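You operate a simulated robot arm through the tools that you are given. There is no shell and no other tool.

Carry out the task below with a simulated robot arm. There is one attempt and no reset: what you move stays moved.

JOB
Stir bottle 29 on fast until the dye is even, then stand it on the colour meter and cover it.
Fine: switch the stirrer off again. Set down upright: what you pick out.

Only the result counts: the job must be done as asked and must still hold three seconds after the hand-in. Knocking over, shifting, dropping, spilling or breaking anything else fails it. Lids that push on must go on centred and level and be pressed home; caps that screw on are set level and turned clockwise until they are tight.

ROBOT AND FRAMES
A 6-joint arm with a two-finger parallel gripper, fixed in place. Base frame: the origin is at the foot of the arm, x ahead of it, y to its left, z up; the work surface is at about z = 860. Lengths are in mm, angles in rad, forces in N, time in s.
With the tool pointing down near the work surface it reaches from about 300 to 660 mm from the base axis. Its first joint turns from -2.007 to 2.007 rad. Payload 3.43 kg.
The tool frame sits at the grasp point between the pads (the TCP): z along the fingers, y along the line on which they close. The tips reach 34 mm beyond it. Largest opening 128 mm; finger width 24, thickness 12; the body of the gripper, 48 by 130 mm, starts 96 mm behind the TCP.
Orientation is that of the tool frame in the base frame, as [roll, pitch, yaw] about the fixed x, y, z axes, in that order (R = Rz(yaw) Ry(pitch) Rx(roll)). With the fingers straight down and closing along the base's y, the tool's x points along the base's -x, its y along +y and its z along -z.

CONTROLS
- The arm moves only by the tool arm_command. Its argument "motion" is a list that holds one entry, the list of rows, each a list of 7 numbers: the gripper command, from -1 (shut) to 1 (fully open), values between in proportion, then the shift along the base's x, y, z in units of 150 mm (1.0 is 150 mm), then the turn, a rotation vector about the base's x, y, z in units of 90 degrees (1.0 is 90 degrees). In form: [[[grip, dx, dy, dz, ax, ay, az], ...]]. A call has 1 to 20 rows; each row is the pose to reach, as a shift and turn from the pose commanded when the call began. A call with a number of a shift or a turn outside -1 to 1 is refused whole. A row lasts 0.2 s, in which the tool goes at most 50 mm and 0.15 rad; a call with a longer step from one row to the next is refused whole, and so is a gripper value outside its range. A pose out of reach is approached as far as the arm can. The call stops where the force on the tool passes 40 N (or 10 N more than at its start, if that is more) or the arm is blocked; 0.2 s more then pass. The fingers move at their own pace (about 153 mm/s each) and stop on an object; they squeeze with about 41 N. The grip force told is the motor's: it shows also when the fingers shut on nothing. Time passes only in rows, and 0.2 s behind the last, so rows that repeat a pose let the fingers close. The reply holds the time, the measured pose of the TCP, the force on the tool along the base axes, the opening and the grip force, in the units named above and with some noise, with the torque about the TCP (base axes, N m) and any sound that the robot's microphone picked up.
- Cameras (640 x 400 px; columns grow to the right, rows downward): "scene" is fixed at [402, -498.7, 1587.8]; the picture's right is [0.01, 1.00, 0.00], its down [0.93, -0.01, -0.38] and it looks along [-0.38, 0.00, -0.93] (base axes); focal length 295 px, centre (320, 200). "wrist" rides on the gripper at [76, -11, -160] in the tool frame; the picture's right is [0.15, 0.99, 0.00], its down [-0.88, 0.13, -0.46] and it looks along [-0.45, 0.07, 0.89] (tool axes); focal length 234 px, centre (320, 200). There is no depth. A picture from a camera that has moved, and an enlarged one, comes with that camera's place and axes in the base frame and with its lens.
- camera(camera): a new picture of that camera. The clock stands still meanwhile.
- lift_body(by): slides the trunk up (or, below 0, down) by that many mm; the arm rides with it, the base frame stays. It gives what a move gives, with no picture.
- enlarge(camera, box): a new picture of the part [left, top, right, bottom] of that camera's present view, enlarged. The clock stands still meanwhile.
- job_done(): hands the job in; it is judged then, once.

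Places have to be worked out from the pictures, the camera data and where the tool is seen. Open the gripper and draw the arm clear of the work before you hand the job in, unless the task says otherwise.

The tools are called after "Emit:" as a command line: name --argument value ..., lists and objects as JSON in quotes. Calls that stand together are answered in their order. arm_command: Moves the arm, as the interface text tells. Its arguments: {"type":"object","properties":{"motion":{"type":"array"}},"required":["motion"]} The other tools are called the same way: lift_body (by) slides the trunk up or down; camera (camera) takes a picture; enlarge (camera, box) takes an enlarged picture of a part of a camera's view; job_done () hands the job in.

At the start:

```text
t: 0.0
eef_pos: [50.1, -342.4, 1182.5]
orientation: [-3.141, 0.0, 3.141]
contact_force: [-0.7, -0.3, -0.1]
wrist_torque: [-0.02, -0.02, -0.02]
grip_width: 128.0
finger_force: 0.2
trunk travel left (down, up): [-900.0, 90.0]
```

scene: 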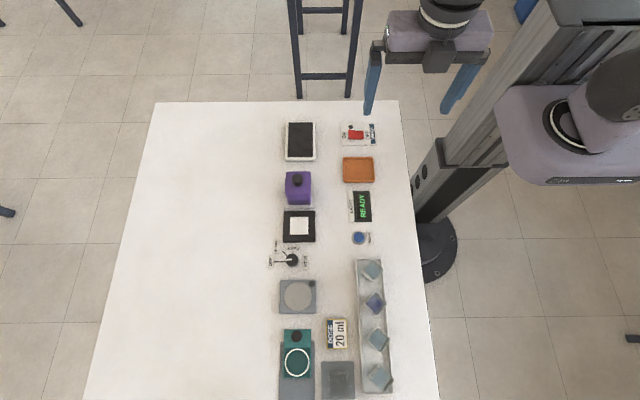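
wrist: 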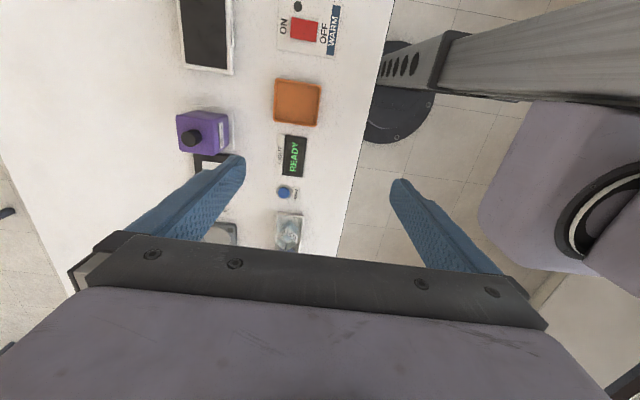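

The scene shows a table with several devices on the robot's right side (negative y). I take enlarged views to read the labels before moving anything.

Emit:
enlarge --camera "scene" --box '[260, 100, 420, 200]'

Emit:
enlarge --camera "scene" --box '[260, 200, 420, 300]'

Emit:
enlarge --camera "scene" --box '[260, 300, 420, 400]'

```text
4.00 times, centred on (340, 150) of scene
camera zoom: at [402.0, -498.7, 1587.8], right [0.01, 1.0, 0.0], down [0.93, -0.01, -0.38], along [-0.38, 0.0, -0.93], focal length 1181 px, centre (240, 400)
```

zoom: 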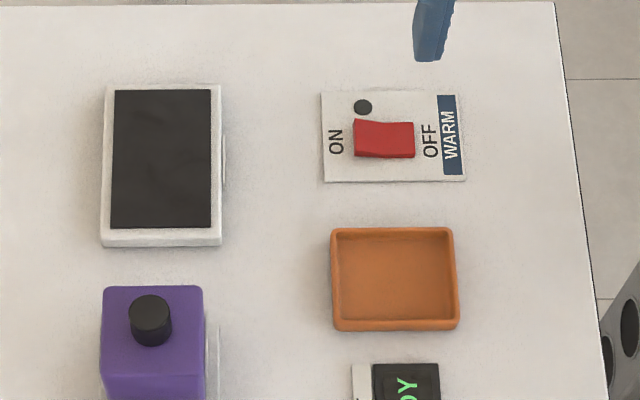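

```text
4.00 times, centred on (340, 250) of scene
camera zoom: at [402.0, -498.7, 1587.8], right [0.01, 1.0, 0.0], down [0.93, -0.01, -0.38], along [-0.38, 0.0, -0.93], focal length 1181 px, centre (240, 0)
```

zoom: 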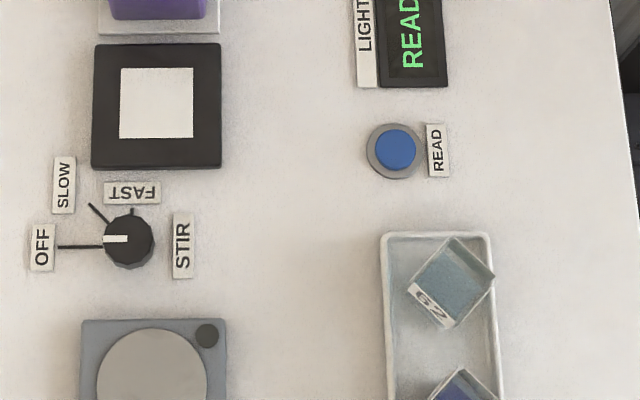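

```text
4.00 times, centred on (340, 350) of scene
camera zoom: at [402.0, -498.7, 1587.8], right [0.01, 1.0, 0.0], down [0.93, -0.01, -0.38], along [-0.38, 0.0, -0.93], focal length 1181 px, centre (240, -400)
```

zoom: 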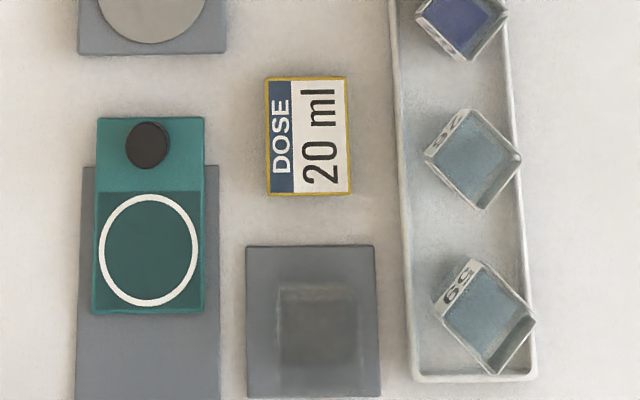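

The table holds four labelled square bottles in a tray, a stir dial (OFF/SLOW/FAST), a stirrer plate, a black panel with a white square, a purple knobbed thing and more. I'll move the arm high above the work to look at the bottles with the wrist camera.

Emit:
arm_command --motion '[[[1, 0.3, -0.1, 0, 0, 0, 0], [1, 0.6, -0.2, 0, 0, 0, 0], [1, 0.9, -0.3, 0, 0, 0, 0], [1, 1.0, -0.33, 0, 0, 0, 0]]]'

Emit:
camera --camera "wrist"

```text
t: 1.0
eef_pos: [199.9, -392.7, 1183.1]
orientation: [-3.141, -0.001, 3.141]
contact_force: [0.2, -0.4, -0.9]
wrist_torque: [-0.01, 0.01, 0.02]
grip_width: 128.3
finger_force: 0.1
trunk travel left (down, up): [-900.0, 90.0]
```

```text
taken
camera wrist: at [123.9, -403.2, 1344.1], right [-0.14, 0.99, 0.0], down [0.88, 0.13, 0.46], along [0.45, 0.07, -0.89], focal length 234 px, centre (320, 200)
```

wrist: 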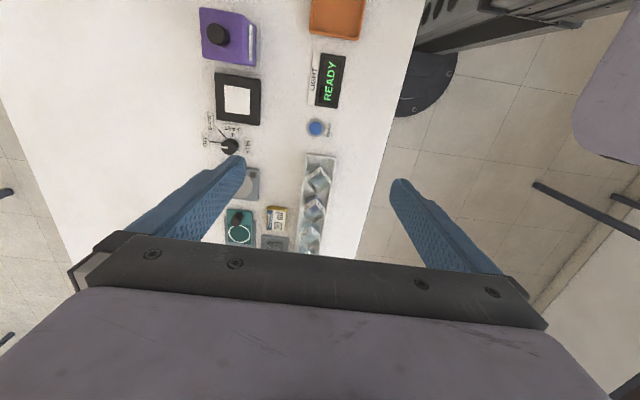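

The view is clear but the bottles are still near the fingers in the image. I go another 150 mm along x.

Emit:
arm_command --motion '[[[1, 0.3, 0, 0, 0, 0, 0], [1, 0.6, 0, 0, 0, 0, 0], [1, 0.9, 0, 0, 0, 0, 0], [1, 1.0, 0, 0, 0, 0, 0]]]'

Emit:
camera --camera "wrist"

Emit:
enlarge --camera "wrist" --box '[200, 0, 400, 125]'

Emit:
enlarge --camera "wrist" --box '[200, 115, 400, 240]'

```text
t: 2.0
eef_pos: [351.1, -391.0, 1183.1]
orientation: [-3.141, -0.001, 3.139]
contact_force: [-0.1, -0.3, 0.8]
wrist_torque: [-0.01, -0.04, 0.0]
grip_width: 128.0
finger_force: 0.1
trunk travel left (down, up): [-900.0, 90.0]
```

```text
taken
camera wrist: at [274.6, -402.5, 1344.8], right [-0.15, 0.99, 0.0], down [0.88, 0.13, 0.46], along [0.45, 0.07, -0.89], focal length 234 px, centre (320, 200)
```

wrist: 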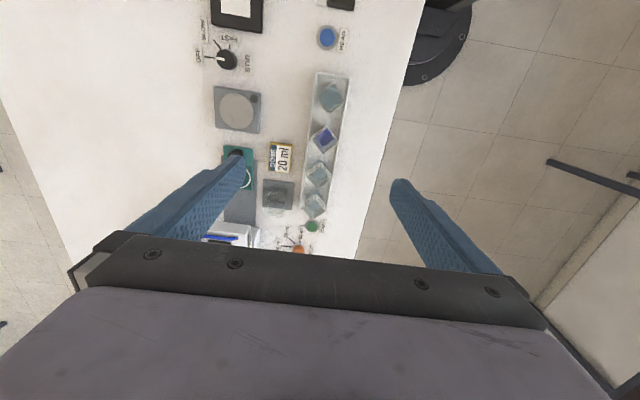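

```text
3.20 times, centred on (300, 62) of wrist
camera zoom: at [274.6, -402.5, 1344.8], right [-0.15, 0.99, 0.0], down [0.88, 0.13, 0.46], along [0.45, 0.07, -0.89], focal length 749 px, centre (384, 640)
```

zoom: 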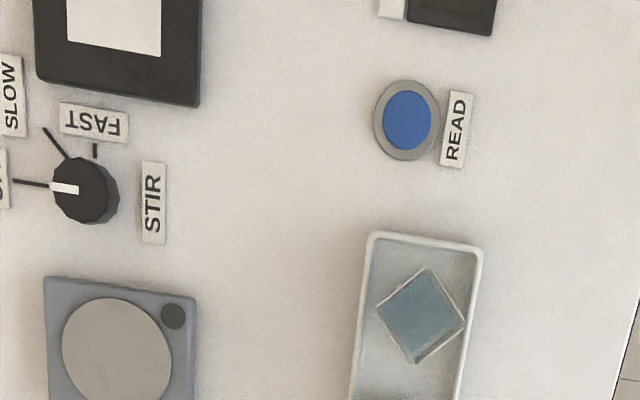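

```text
3.20 times, centred on (300, 178) of wrist
camera zoom: at [274.6, -402.5, 1344.8], right [-0.15, 0.99, 0.0], down [0.88, 0.13, 0.46], along [0.45, 0.07, -0.89], focal length 749 px, centre (384, 272)
```

zoom: 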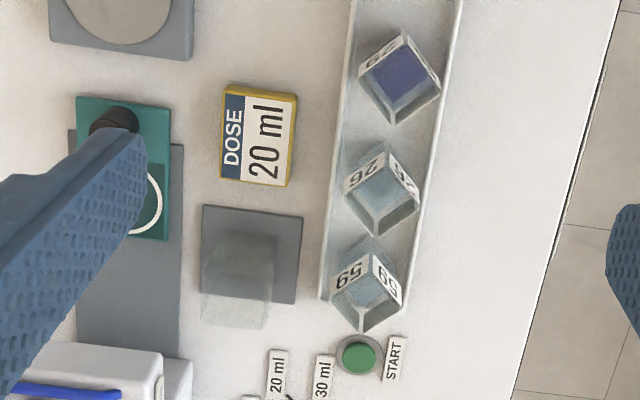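

There are more devices at larger x (a 20/30 ml dial, START button, a white machine). I move on in x to see the rest and read bottle labels.

Emit:
arm_command --motion '[[[1, 0.3, 0, 0, 0, 0, 0], [1, 0.6, 0, 0, 0, 0, 0], [1, 0.9, 0, 0, 0, 0, 0]]]'

Emit:
camera --camera "wrist"

Emit:
enlarge --camera "wrist" --box '[200, 0, 400, 125]'

Emit:
enlarge --camera "wrist" --box '[200, 115, 400, 240]'

```text
t: 2.8
eef_pos: [475.8, -383.2, 1178.8]
orientation: [3.141, -0.003, 3.139]
contact_force: [-0.1, 0.8, 0.7]
wrist_torque: [-0.05, 0.02, 0.01]
grip_width: 128.2
finger_force: 0.0
out of reach, approached as far as the arm can: row 3
trunk travel left (down, up): [-900.0, 90.0]
```

```text
taken
camera wrist: at [400.5, -394.1, 1339.8], right [-0.15, 0.99, 0.0], down [0.88, 0.13, 0.45], along [0.45, 0.07, -0.89], focal length 234 px, centre (320, 200)
```

wrist: 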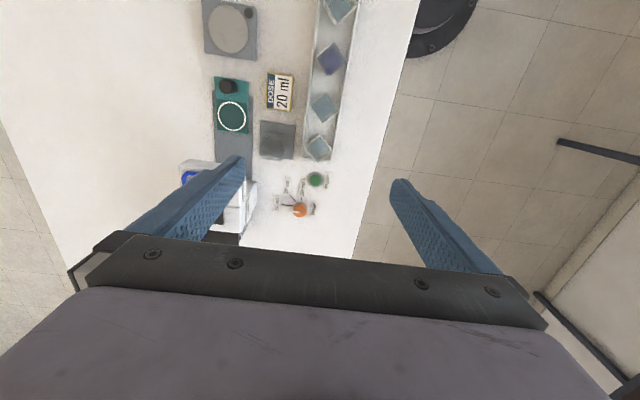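

```text
3.20 times, centred on (300, 62) of wrist
camera zoom: at [400.5, -394.1, 1339.8], right [-0.15, 0.99, 0.0], down [0.88, 0.13, 0.45], along [0.45, 0.07, -0.89], focal length 749 px, centre (384, 640)
```

zoom: 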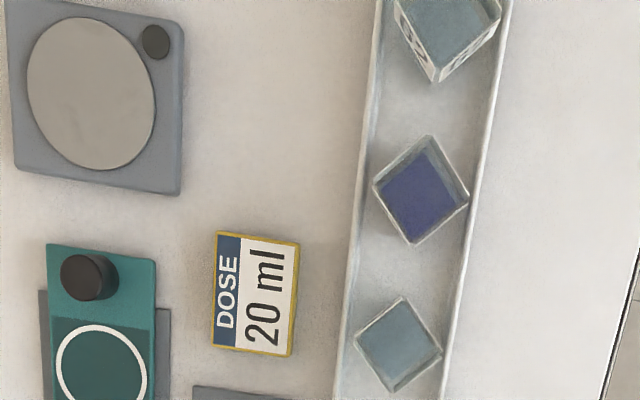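

```text
3.20 times, centred on (300, 178) of wrist
camera zoom: at [400.5, -394.1, 1339.8], right [-0.15, 0.99, 0.0], down [0.88, 0.13, 0.45], along [0.45, 0.07, -0.89], focal length 749 px, centre (384, 272)
```

zoom: 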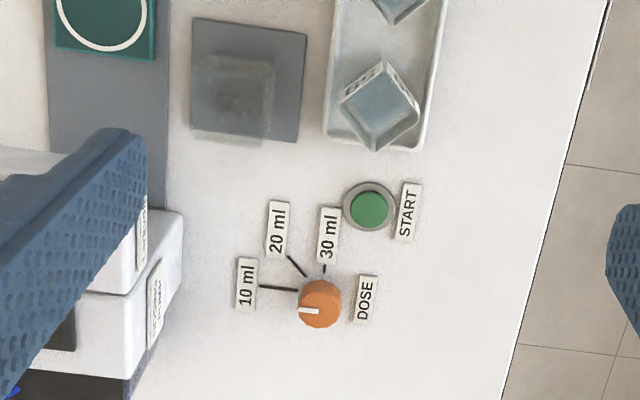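

Now I zoom the scene camera tightly on each bottle to read their labels.

Emit:
enlarge --camera "scene" --box '[352, 254, 400, 284]'

Emit:
enlarge --camera "scene" --box '[352, 288, 400, 318]'

Emit:
enlarge --camera "scene" --box '[352, 322, 400, 352]'

Emit:
enlarge --camera "scene" --box '[352, 360, 400, 390]'

```text
13.33 times, centred on (376, 269) of scene
camera zoom: at [402.0, -498.7, 1587.8], right [0.01, 1.0, 0.0], down [0.93, -0.01, -0.38], along [-0.38, 0.0, -0.93], focal length 3936 px, centre (-427, -720)
```

zoom: 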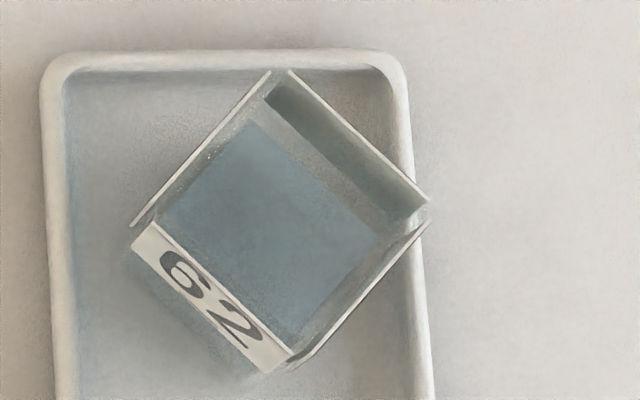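

```text
13.33 times, centred on (376, 303) of scene
camera zoom: at [402.0, -498.7, 1587.8], right [0.01, 1.0, 0.0], down [0.93, -0.01, -0.38], along [-0.38, 0.0, -0.93], focal length 3936 px, centre (-427, -1173)
```

zoom: 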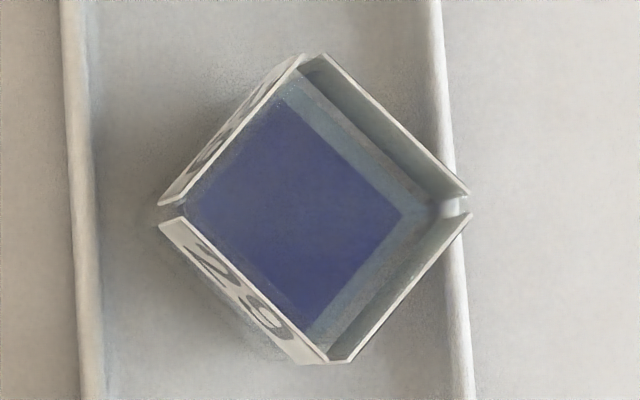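

```text
13.33 times, centred on (376, 337) of scene
camera zoom: at [402.0, -498.7, 1587.8], right [0.01, 1.0, 0.0], down [0.93, -0.01, -0.38], along [-0.38, 0.0, -0.93], focal length 3936 px, centre (-427, -1627)
```

zoom: 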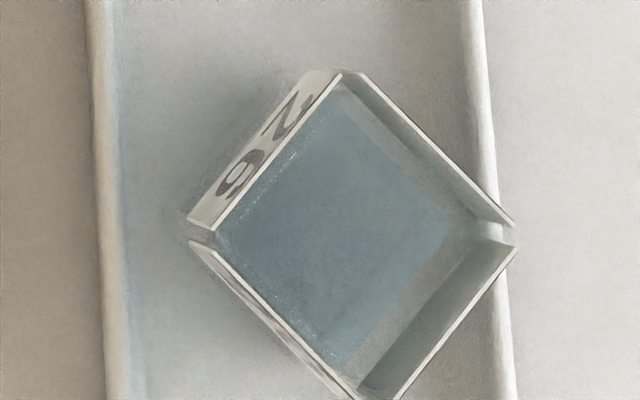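

```text
13.33 times, centred on (376, 375) of scene
camera zoom: at [402.0, -498.7, 1587.8], right [0.01, 1.0, 0.0], down [0.93, -0.01, -0.38], along [-0.38, 0.0, -0.93], focal length 3936 px, centre (-427, -2133)
```

zoom: 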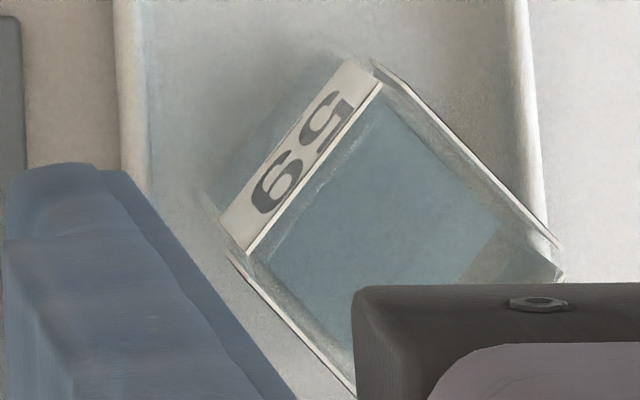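

Reading the labels upright (rim side = top), the tray holds 62, 29, 26, 59 in order of growing x; bottle 29 is the second one with the dark dye. Now I rotate the gripper by -90° about z so the wrist camera looks toward -y, to inspect the row of devices there.

Emit:
arm_command --motion '[[[1, -0.1, 0, 0, 0, 0, -0.09], [1, -0.2, 0, 0, 0, 0, -0.18], [1, -0.3, 0, 0, 0, 0, -0.27], [1, -0.4, 0, 0, 0, 0, -0.36], [1, -0.5, 0, 0, 0, 0, -0.45], [1, -0.6, 0, 0, 0, 0, -0.54], [1, -0.7, 0, 0, 0, 0, -0.63], [1, -0.8, 0, 0, 0, 0, -0.72], [1, -0.9, 0, 0, 0, 0, -0.81], [1, -1.0, 0, 0, 0, 0, -0.9], [1, -1.0, 0, 0, 0, 0, -0.99], [1, -1.0, 0, 0, 0, 0, -1.0]]]'

Emit:
camera --camera "wrist"

Emit:
camera --camera "scene"

```text
t: 5.4
eef_pos: [323.9, -382.0, 1177.2]
orientation: [3.141, 0.0, 1.565]
contact_force: [-0.7, -0.2, -0.2]
wrist_torque: [0.0, -0.02, -0.02]
grip_width: 128.3
finger_force: 0.0
trunk travel left (down, up): [-900.0, 90.0]
```

```text
taken
camera wrist: at [313.4, -306.2, 1338.8], right [0.99, 0.14, 0.0], down [0.13, -0.88, 0.46], along [0.07, -0.45, -0.89], focal length 234 px, centre (320, 200)
```

wrist: 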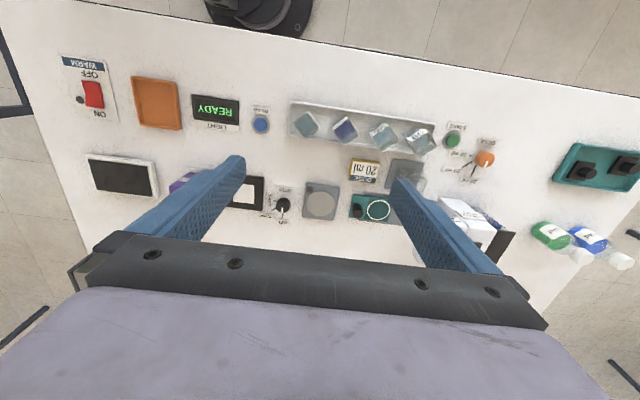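

```text
taken
```

scene: 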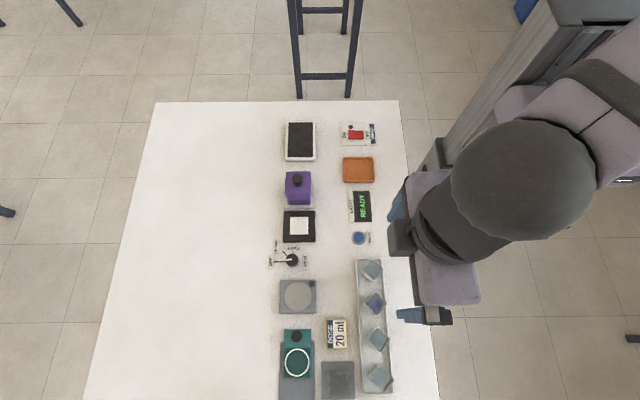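

The view now shows everything on the table. I zoom in on several parts.

Emit:
enlarge --camera "wrist" --box '[60, 140, 200, 227]'

Emit:
enlarge --camera "wrist" --box '[180, 80, 300, 155]'

Emit:
enlarge --camera "wrist" --box '[230, 150, 400, 256]'

Emit:
enlarge --camera "wrist" --box '[280, 90, 440, 190]'

Emit:
enlarge --camera "wrist" --box '[420, 110, 640, 280]'

```text
4.57 times, centred on (130, 184) of wrist
camera zoom: at [313.4, -306.2, 1338.8], right [0.99, 0.14, 0.0], down [0.13, -0.88, 0.46], along [0.07, -0.45, -0.89], focal length 1070 px, centre (1189, 275)
```

zoom: 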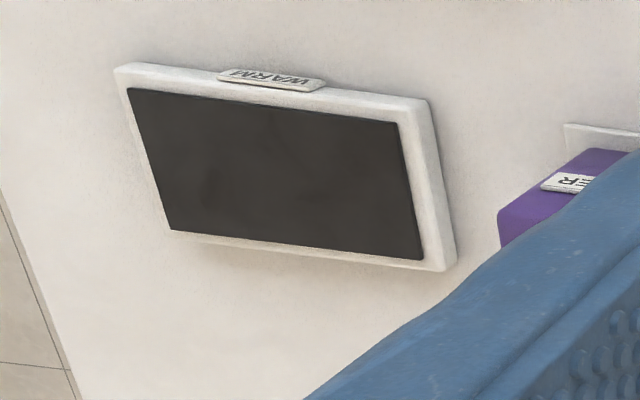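

```text
5.33 times, centred on (240, 118) of wrist
camera zoom: at [313.4, -306.2, 1338.8], right [0.99, 0.14, 0.0], down [0.13, -0.88, 0.46], along [0.07, -0.45, -0.89], focal length 1249 px, centre (747, 640)
```

zoom: 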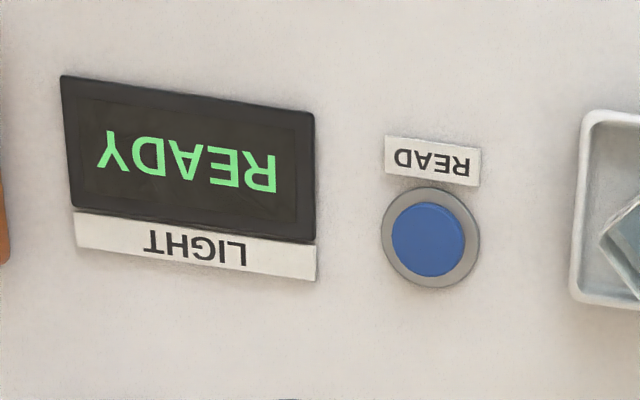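

```text
3.76 times, centred on (315, 203) of wrist
camera zoom: at [313.4, -306.2, 1338.8], right [0.99, 0.14, 0.0], down [0.13, -0.88, 0.46], along [0.07, -0.45, -0.89], focal length 882 px, centre (339, 189)
```

zoom: 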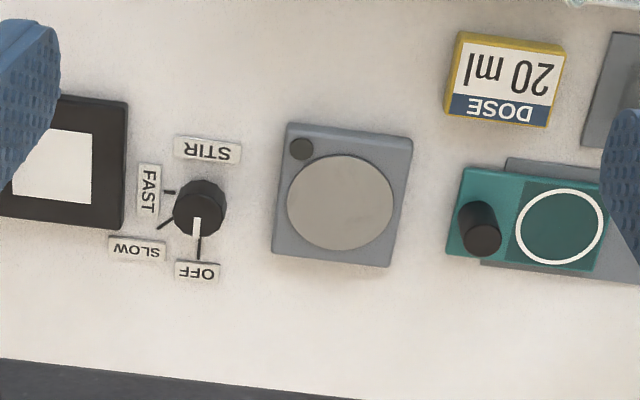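

```text
4.00 times, centred on (360, 140) of wrist
camera zoom: at [313.4, -306.2, 1338.8], right [0.99, 0.14, 0.0], down [0.13, -0.88, 0.46], along [0.07, -0.45, -0.89], focal length 937 px, centre (160, 440)
```

zoom: 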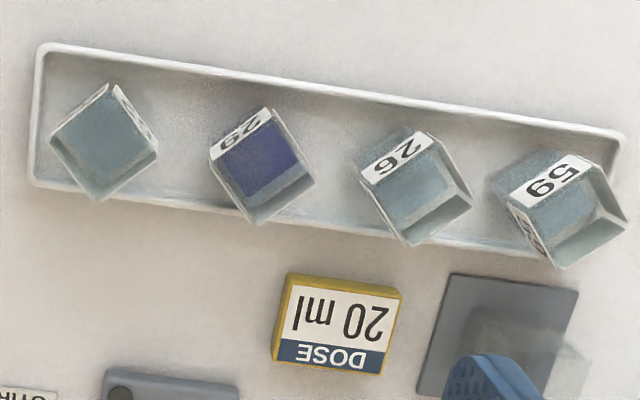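

```text
2.35 times, centred on (530, 195) of wrist
camera zoom: at [313.4, -306.2, 1338.8], right [0.99, 0.14, 0.0], down [0.13, -0.88, 0.46], along [0.07, -0.45, -0.89], focal length 551 px, centre (-174, 212)
```

zoom: 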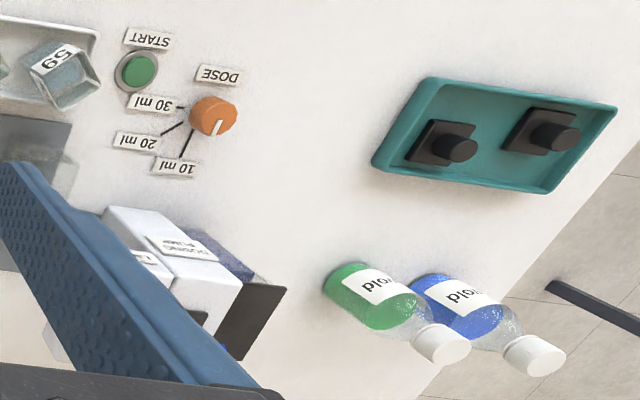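

Bottle 29's labels are confirmed, plus I see a dosing pump, lids in a teal tray far out of reach and storage bottles. The purple item carries a label ending in "ER"; I move 150 mm toward -x to look at it and the black panel.

Emit:
arm_command --motion '[[[1, -0.3, 0, 0, 0, 0, 0], [1, -0.6, 0, 0, 0, 0, 0], [1, -0.9, 0, 0, 0, 0, 0], [1, -1.0, 0, 0, 0, 0, 0]]]'

Emit:
camera --camera "wrist"

Emit:
enlarge --camera "wrist" --box '[240, 150, 400, 250]'

```text
t: 6.4
eef_pos: [175.6, -380.5, 1176.7]
orientation: [-3.141, 0.0, 1.571]
contact_force: [0.1, 0.3, -0.7]
wrist_torque: [-0.01, 0.02, 0.01]
grip_width: 127.9
finger_force: 0.0
trunk travel left (down, up): [-900.0, 90.0]
```

```text
taken
camera wrist: at [164.5, -304.8, 1337.4], right [0.99, 0.15, 0.0], down [0.13, -0.88, 0.46], along [0.07, -0.45, -0.89], focal length 234 px, centre (320, 200)
```

wrist: 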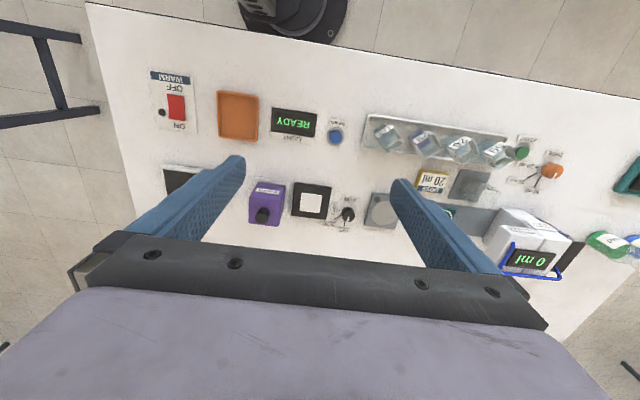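

```text
4.00 times, centred on (320, 200) of wrist
camera zoom: at [164.5, -304.8, 1337.4], right [0.99, 0.15, 0.0], down [0.13, -0.88, 0.46], along [0.07, -0.45, -0.89], focal length 937 px, centre (320, 200)
```

zoom: 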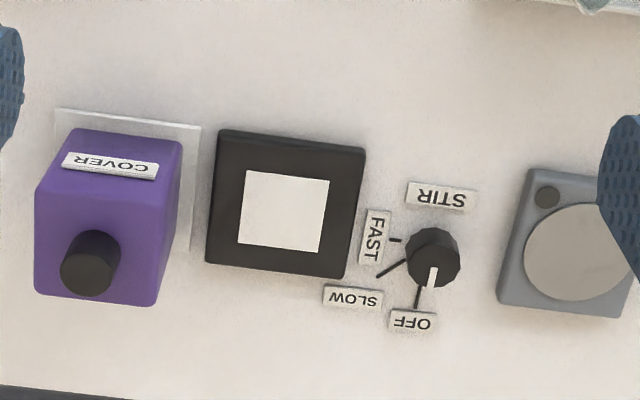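

The purple box is labelled COVER, and the black panel with the white square next to it (with LIGHT display) is the colour meter. Bottle 29 I estimate around (370, -380) with faces turned 45°; I move over toward it and lower a bit to measure it better.

Emit:
arm_command --motion '[[[1, 0.3, 0, 0, 0, 0, 0], [1, 0.6, 0, 0, 0, 0, 0], [1, 0.9, 0, -0.2, 0, 0, 0], [1, 1.0, 0, -0.4, 0, 0, 0], [1, 1.0, 0, -0.6, 0, 0, 0]]]'

Emit:
camera --camera "wrist"

Emit:
enlarge --camera "wrist" --box '[240, 60, 400, 160]'

```text
refused: row 3 steps farther than a row can; nothing moved
```

```text
taken
camera wrist: at [164.5, -304.8, 1337.4], right [0.99, 0.15, 0.0], down [0.13, -0.88, 0.46], along [0.07, -0.45, -0.89], focal length 234 px, centre (320, 200)
```

wrist: 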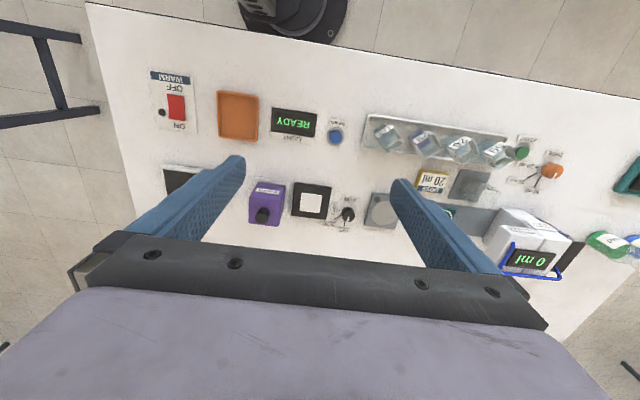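

```text
4.00 times, centred on (320, 110) of wrist
camera zoom: at [164.5, -304.8, 1337.4], right [0.99, 0.15, 0.0], down [0.13, -0.88, 0.46], along [0.07, -0.45, -0.89], focal length 937 px, centre (320, 560)
```

zoom: 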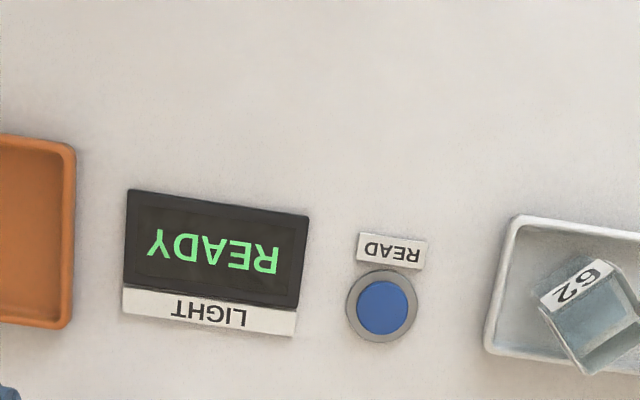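

The move was refused for too long a diagonal step. While here I zoom on the bottle labels once more to be sure about 62 versus 29.

Emit:
enlarge --camera "wrist" --box '[368, 112, 448, 162]'

Emit:
arm_command --motion '[[[1, 0.3, 0, 0, 0, 0, 0], [1, 0.6, 0, 0, 0, 0, 0], [1, 0.85, 0, -0.15, 0, 0, 0], [1, 1.0, 0, -0.35, 0, 0, 0], [1, 1.0, 0, -0.6, 0, 0, 0]]]'

Emit:
camera --camera "wrist"

Emit:
enlarge --camera "wrist" --box '[280, 90, 440, 190]'

```text
8.00 times, centred on (408, 137) of wrist
camera zoom: at [164.5, -304.8, 1337.4], right [0.99, 0.15, 0.0], down [0.13, -0.88, 0.46], along [0.07, -0.45, -0.89], focal length 1873 px, centre (-384, 704)
```

zoom: 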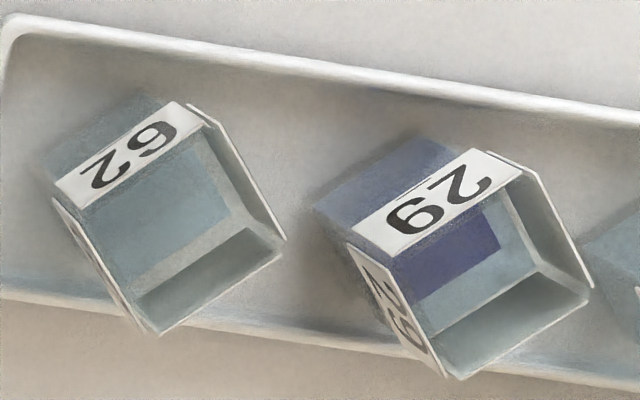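

```text
t: 7.6
eef_pos: [325.9, -383.2, 1084.6]
orientation: [-3.141, 0.001, 1.569]
contact_force: [0.6, 0.5, 0.1]
wrist_torque: [0.03, 0.01, -0.01]
grip_width: 128.2
finger_force: 0.0
trunk travel left (down, up): [-900.0, 90.0]
```

```text
taken
camera wrist: at [314.2, -307.7, 1245.6], right [0.99, 0.15, 0.0], down [0.13, -0.88, 0.46], along [0.07, -0.45, -0.89], focal length 234 px, centre (320, 200)
```

wrist: 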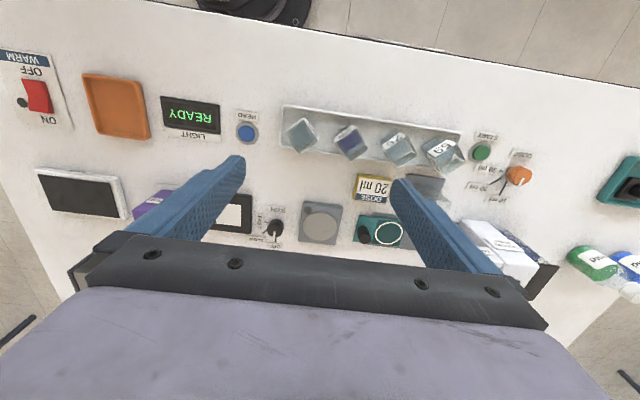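

```text
4.00 times, centred on (360, 140) of wrist
camera zoom: at [314.2, -307.7, 1245.6], right [0.99, 0.15, 0.0], down [0.13, -0.88, 0.46], along [0.07, -0.45, -0.89], focal length 937 px, centre (160, 440)
```

zoom: 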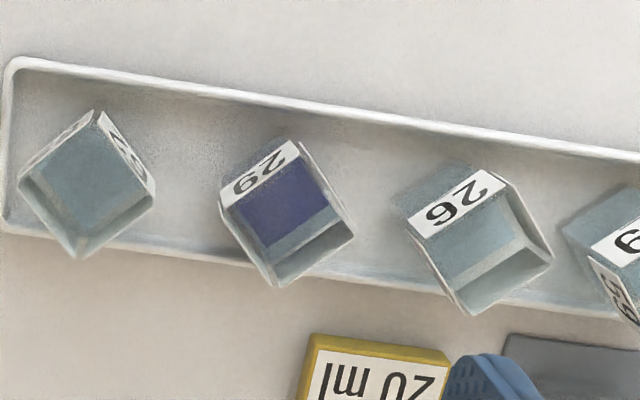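

Triangulating from the pictures, bottle 29's rim is centred near (369, -378.5) at z≈928, side ≈33 mm, faces at about 46°. I zoom on stirrer, meter and cover from both cameras to triangulate them too.

Emit:
enlarge --camera "wrist" --box '[230, 170, 390, 270]'

Emit:
enlarge --camera "scene" --box '[264, 270, 328, 310]'

Emit:
enlarge --camera "scene" --box '[264, 205, 328, 245]'

Emit:
enlarge --camera "scene" --box '[264, 165, 328, 205]'

Emit:
enlarge --camera "scene" --box '[260, 235, 324, 275]'

```text
4.00 times, centred on (310, 220) of wrist
camera zoom: at [314.2, -307.7, 1245.6], right [0.99, 0.15, 0.0], down [0.13, -0.88, 0.46], along [0.07, -0.45, -0.89], focal length 937 px, centre (360, 120)
```

zoom: 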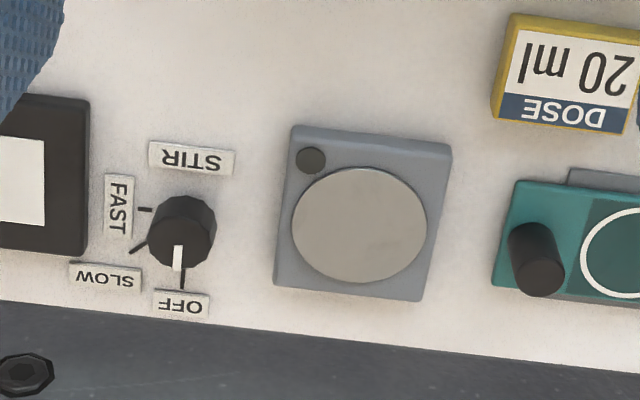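

```text
10.00 times, centred on (296, 290) of scene
camera zoom: at [402.0, -498.7, 1587.8], right [0.01, 1.0, 0.0], down [0.93, -0.01, -0.38], along [-0.38, 0.0, -0.93], focal length 2952 px, centre (560, -700)
```

zoom: 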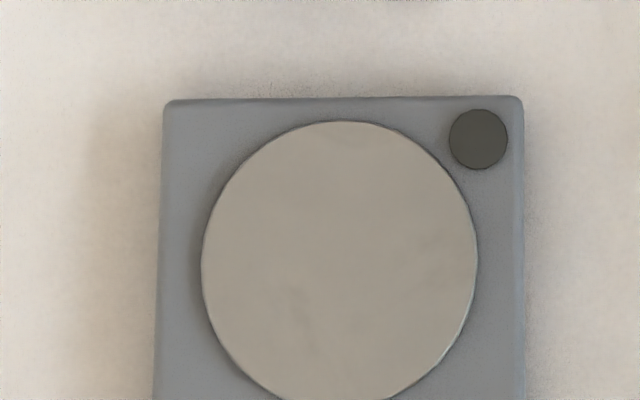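

```text
10.00 times, centred on (296, 225) of scene
camera zoom: at [402.0, -498.7, 1587.8], right [0.01, 1.0, 0.0], down [0.93, -0.01, -0.38], along [-0.38, 0.0, -0.93], focal length 2952 px, centre (560, -50)
```

zoom: 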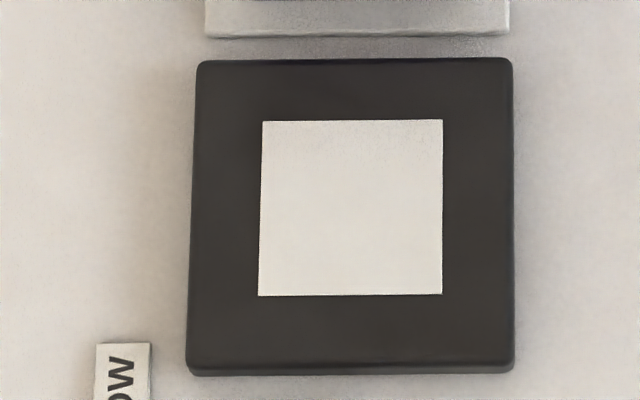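

```text
10.00 times, centred on (296, 185) of scene
camera zoom: at [402.0, -498.7, 1587.8], right [0.01, 1.0, 0.0], down [0.93, -0.01, -0.38], along [-0.38, 0.0, -0.93], focal length 2952 px, centre (560, 350)
```

zoom: 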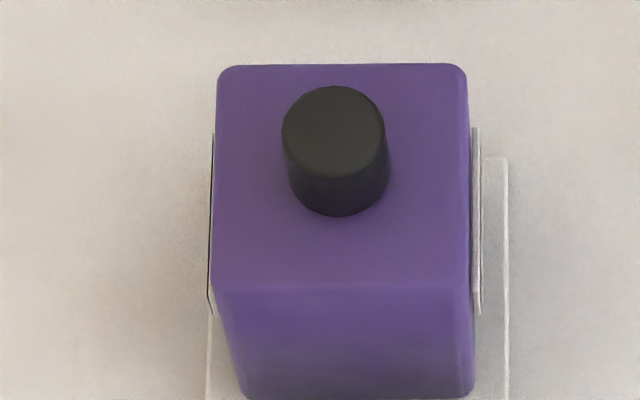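

```text
10.00 times, centred on (292, 255) of scene
camera zoom: at [402.0, -498.7, 1587.8], right [0.01, 1.0, 0.0], down [0.93, -0.01, -0.38], along [-0.38, 0.0, -0.93], focal length 2952 px, centre (600, -350)
```

zoom: 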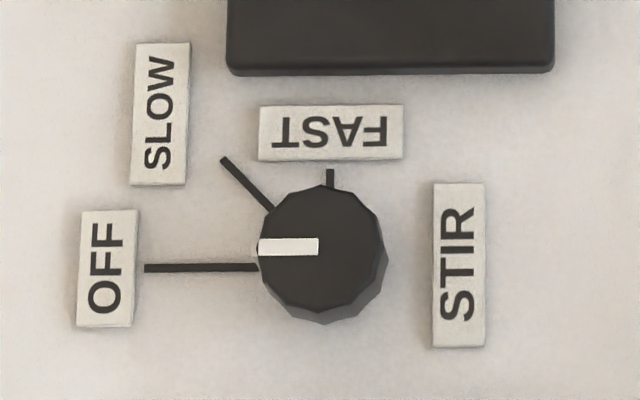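

Estimates: stirrer plate centre ≈(350, -548.5, z877), dial ≈(266.5, -564.5, top 885), meter's white square ≈(181, -548.5, z877), cover knob ≈(90, -549.5, top 959). Now I position over bottle 29 with the gripper turned +46.5° and half open, and check alignment.

Emit:
arm_command --motion '[[[0.1, 0.05, 0, 0, 0, 0, 0.09], [0.1, 0.1, 0, 0, 0, 0, 0.18], [0.1, 0.15, 0.01, 0, 0, 0, 0.27], [0.1, 0.2, 0.02, 0, 0, 0, 0.36], [0.1, 0.25, 0.03, 0, 0, 0, 0.45], [0.1, 0.29, 0.031, 0, 0, 0, 0.517], [0.1, 0.29, 0.031, -0.2, 0, 0, 0.517], [0.1, 0.29, 0.031, -0.4, 0, 0, 0.517], [0.1, 0.29, 0.031, -0.5, 0, 0, 0.517]]]'

Emit:
camera --camera "wrist"

Emit:
enlarge --camera "scene" --box '[330, 270, 426, 330]'

```text
t: 9.6
eef_pos: [368.7, -377.8, 1011.2]
orientation: [-3.141, 0.0, 2.381]
contact_force: [0.1, -0.1, 0.0]
wrist_torque: [0.02, 0.01, 0.02]
grip_width: 70.4
finger_force: 0.0
trunk travel left (down, up): [-900.0, 90.0]
```

```text
taken
camera wrist: at [305.5, -332.9, 1172.3], right [0.57, 0.82, 0.0], down [0.73, -0.51, 0.46], along [0.37, -0.26, -0.89], focal length 234 px, centre (320, 200)
```

wrist: 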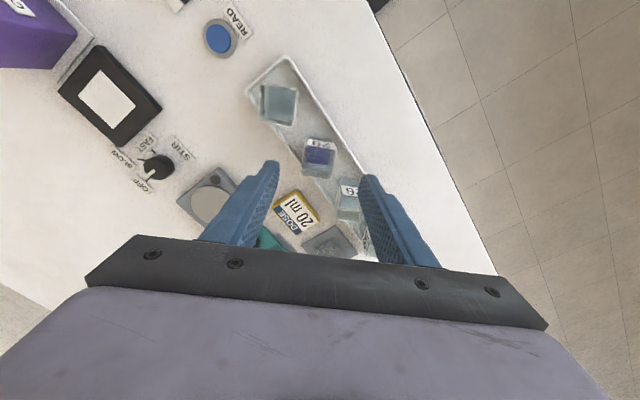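

```text
6.67 times, centred on (378, 300) of scene
camera zoom: at [402.0, -498.7, 1587.8], right [0.01, 1.0, 0.0], down [0.93, -0.01, -0.38], along [-0.38, 0.0, -0.93], focal length 1968 px, centre (-67, -467)
```

zoom: 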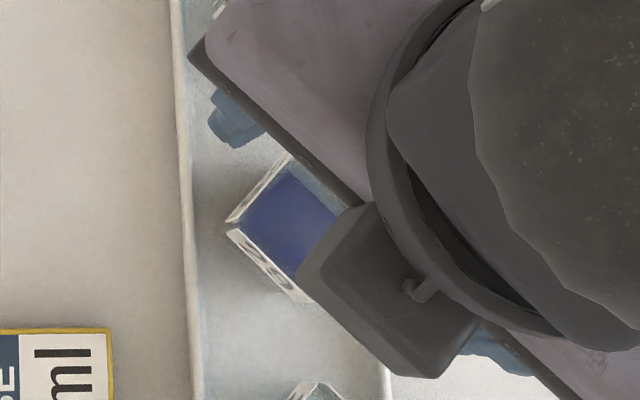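

The bottle with the dye appears between the fingers. I zoom to check its alignment with the finger line.

Emit:
enlarge --camera "wrist" --box '[256, 110, 384, 190]'

```text
5.00 times, centred on (320, 150) of wrist
camera zoom: at [305.5, -332.9, 1172.3], right [0.57, 0.82, 0.0], down [0.73, -0.51, 0.46], along [0.37, -0.26, -0.89], focal length 1171 px, centre (320, 450)
```

zoom: 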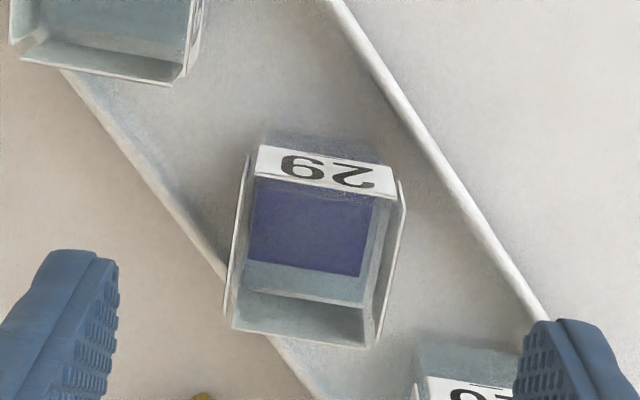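

The bottle is aligned with the fingers to within a degree and about 2 mm off centre; I correct that, descend to z≈915 (tips above the tray rim) without closing yet.

Emit:
arm_command --motion '[[[0.1, 0.007, -0.01, -0.2, 0, 0, 0], [0.1, 0.007, -0.01, -0.4, 0, 0, 0], [0.1, 0.007, -0.01, -0.5, 0, 0, 0], [0.1, 0.007, -0.01, -0.58, 0, 0, 0], [0.1, 0.007, -0.01, -0.63, 0, 0, 0], [0.1, 0.007, -0.01, -0.63, 0, 0, 0]]]'

Emit:
camera --camera "wrist"

Emit:
enlarge --camera "wrist" --box '[240, 130, 400, 230]'

```text
t: 11.0
eef_pos: [369.3, -378.2, 917.7]
orientation: [-3.142, 0.0, 2.381]
contact_force: [0.5, -0.7, 0.5]
wrist_torque: [0.01, -0.01, 0.02]
grip_width: 70.4
finger_force: 0.0
trunk travel left (down, up): [-900.0, 90.0]
```

```text
taken
camera wrist: at [306.3, -333.7, 1079.3], right [0.57, 0.82, 0.0], down [0.73, -0.51, 0.46], along [0.37, -0.26, -0.89], focal length 234 px, centre (320, 200)
```

wrist: 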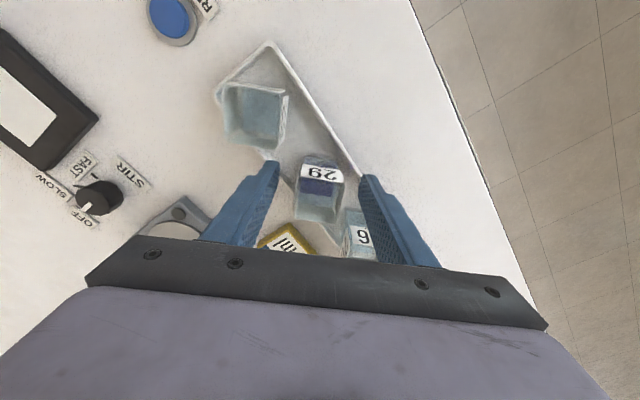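

```text
4.00 times, centred on (320, 180) of wrist
camera zoom: at [306.3, -333.7, 1079.3], right [0.57, 0.82, 0.0], down [0.73, -0.51, 0.46], along [0.37, -0.26, -0.89], focal length 937 px, centre (320, 280)
```

zoom: 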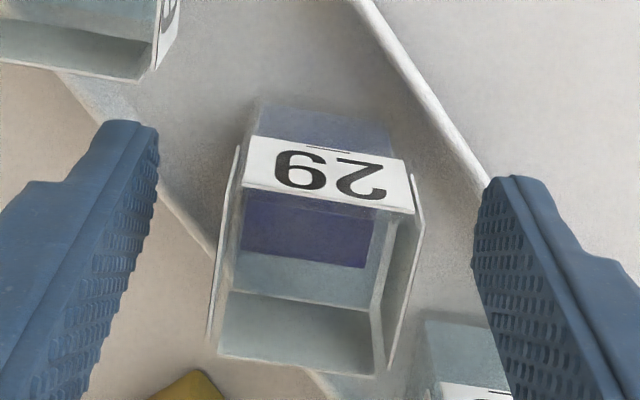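

The label reads 29 (underlined on the base side), and the bottle is centred between the pads within 1 mm. I close the gripper.

Emit:
arm_command --motion '[[[-1, 0, 0, 0, 0, 0, 0], [-1, 0, 0, 0, 0, 0, 0], [-1, 0, 0, 0, 0, 0, 0], [-1, 0, 0, 0, 0, 0, 0]]]'

Emit:
enlarge --camera "wrist" --box '[240, 130, 400, 230]'

```text
t: 12.0
eef_pos: [368.7, -378.2, 917.9]
orientation: [-3.141, 0.0, 2.382]
contact_force: [0.5, -0.2, 0.2]
wrist_torque: [0.02, 0.0, 0.07]
grip_width: 33.3
finger_force: 41.2
trunk travel left (down, up): [-900.0, 90.0]
```

```text
4.00 times, centred on (320, 180) of wrist
camera zoom: at [306.3, -333.7, 1079.3], right [0.57, 0.82, 0.0], down [0.73, -0.51, 0.46], along [0.37, -0.26, -0.89], focal length 937 px, centre (320, 280)
```

zoom: 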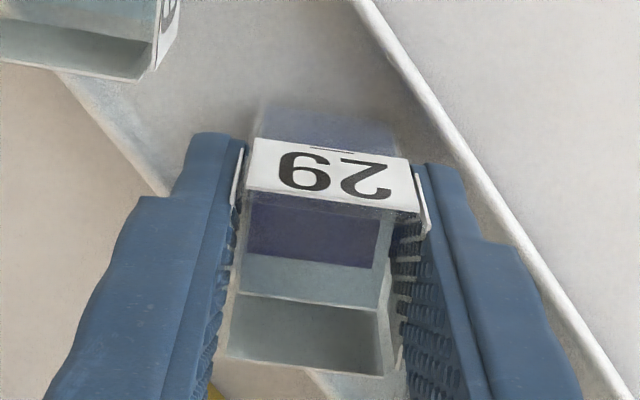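

Bottle 29 is gripped (33.3 mm wide). I lift it straight and slowly by 75 mm.

Emit:
arm_command --motion '[[[-1, 0, 0, 0.02, 0, 0, 0], [-1, 0, 0, 0.06, 0, 0, 0], [-1, 0, 0, 0.12, 0, 0, 0], [-1, 0, 0, 0.2, 0, 0, 0], [-1, 0, 0, 0.28, 0, 0, 0], [-1, 0, 0, 0.36, 0, 0, 0], [-1, 0, 0, 0.42, 0, 0, 0], [-1, 0, 0, 0.47, 0, 0, 0], [-1, 0, 0, 0.5, 0, 0, 0], [-1, 0, 0, 0.5, 0, 0, 0]]]'

Emit:
camera --camera "wrist"

Emit:
enlarge --camera "scene" --box '[320, 250, 416, 310]'

```text
t: 14.2
eef_pos: [369.2, -378.9, 992.6]
orientation: [3.141, 0.0, 2.383]
contact_force: [0.0, 0.7, -1.2]
wrist_torque: [-0.02, 0.0, 0.03]
grip_width: 33.0
finger_force: 40.4
trunk travel left (down, up): [-900.0, 90.0]
```

```text
taken
camera wrist: at [306.7, -334.6, 1154.0], right [0.57, 0.82, 0.0], down [0.73, -0.51, 0.46], along [0.37, -0.26, -0.89], focal length 234 px, centre (320, 200)
```

wrist: 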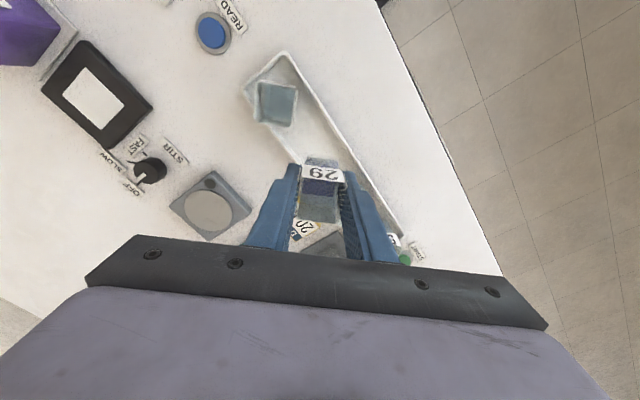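

```text
6.67 times, centred on (368, 280) of scene
camera zoom: at [402.0, -498.7, 1587.8], right [0.01, 1.0, 0.0], down [0.93, -0.01, -0.38], along [-0.38, 0.0, -0.93], focal length 1968 px, centre (0, -333)
```

zoom: 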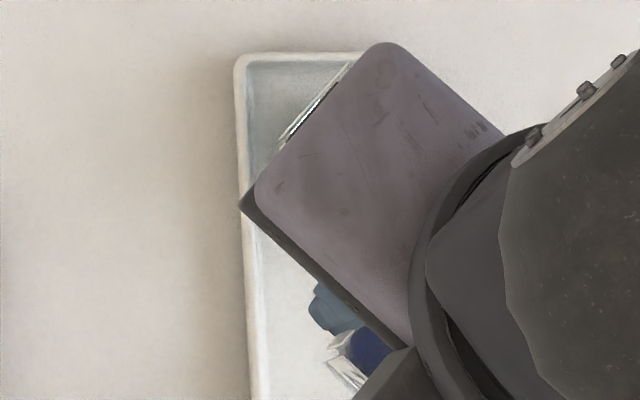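

The bottle is lifted cleanly out of the tray. I carry it toward the stirrer, turning the gripper to yaw π so the bottle's faces align with the axes.

Emit:
arm_command --motion '[[[-1, -0.005, -0.03, 0, 0, 0, 0.02], [-1, -0.01, -0.08, 0, 0, 0, 0.05], [-1, -0.02, -0.15, 0, 0, 0, 0.09], [-1, -0.03, -0.23, 0, 0, 0, 0.13], [-1, -0.04, -0.32, 0, 0, 0, 0.17], [-1, -0.05, -0.41, 0, 0, 0, 0.21], [-1, -0.06, -0.5, 0, 0, 0, 0.25], [-1, -0.07, -0.59, 0, 0, 0, 0.29], [-1, -0.08, -0.68, 0, 0, 0, 0.33], [-1, -0.09, -0.77, 0, 0, 0, 0.37], [-1, -0.1, -0.85, 0, 0, 0, 0.41], [-1, -0.11, -0.91, 0, 0, 0, 0.44], [-1, -0.12, -0.96, 0, 0, 0, 0.465], [-1, -0.125, -0.99, 0, 0, 0, 0.48], [-1, -0.128, -1.0, 0, 0, 0, 0.4836], [-1, -0.128, -1.0, 0, 0, 0, 0.4836]]]'

Emit:
camera --camera "wrist"

Emit:
camera --camera "scene"

```text
t: 17.6
eef_pos: [351.0, -528.3, 992.6]
orientation: [3.141, 0.0, 3.142]
contact_force: [0.6, 0.7, -0.8]
wrist_torque: [0.01, 0.01, -0.02]
grip_width: 33.3
finger_force: 41.3
trunk travel left (down, up): [-900.0, 90.0]
```

```text
taken
camera wrist: at [274.5, -540.0, 1154.1], right [-0.15, 0.99, 0.0], down [0.88, 0.13, 0.46], along [0.45, 0.07, -0.89], focal length 234 px, centre (320, 200)
```

wrist: 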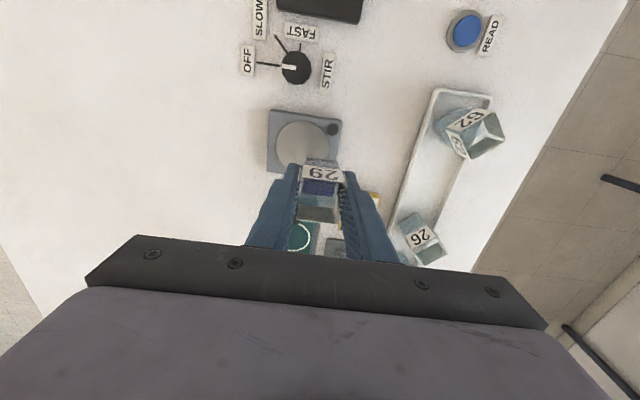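

```text
taken
```

scene: 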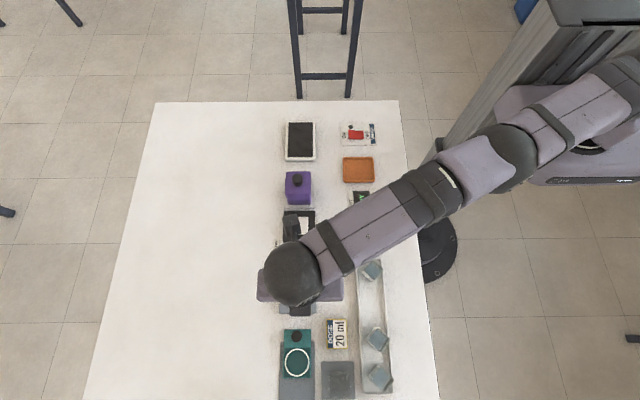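

I reached (351, -528) fine. I zoom the wrist camera on the stirrer plate to refine its position.

Emit:
enlarge --camera "wrist" --box '[230, 90, 390, 190]'

Emit:
enlarge --camera "wrist" --box '[220, 0, 380, 100]'

```text
4.00 times, centred on (310, 140) of wrist
camera zoom: at [274.5, -540.0, 1154.1], right [-0.15, 0.99, 0.0], down [0.88, 0.13, 0.46], along [0.45, 0.07, -0.89], focal length 937 px, centre (360, 440)
```

zoom: 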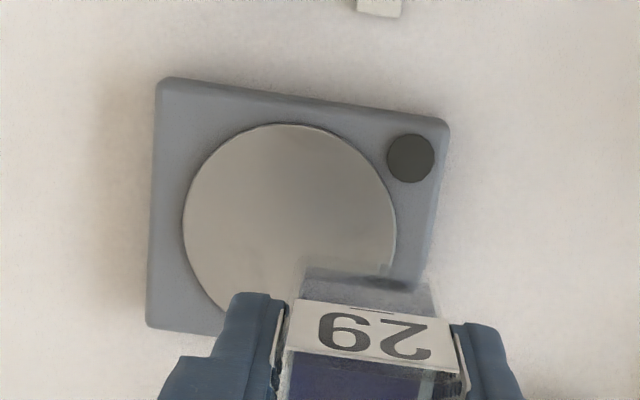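

```text
4.00 times, centred on (300, 50) of wrist
camera zoom: at [274.5, -540.0, 1154.1], right [-0.15, 0.99, 0.0], down [0.88, 0.13, 0.46], along [0.45, 0.07, -0.89], focal length 937 px, centre (400, 800)
```

zoom: 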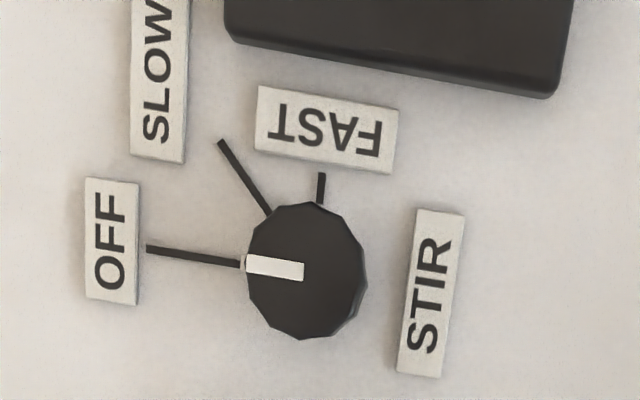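

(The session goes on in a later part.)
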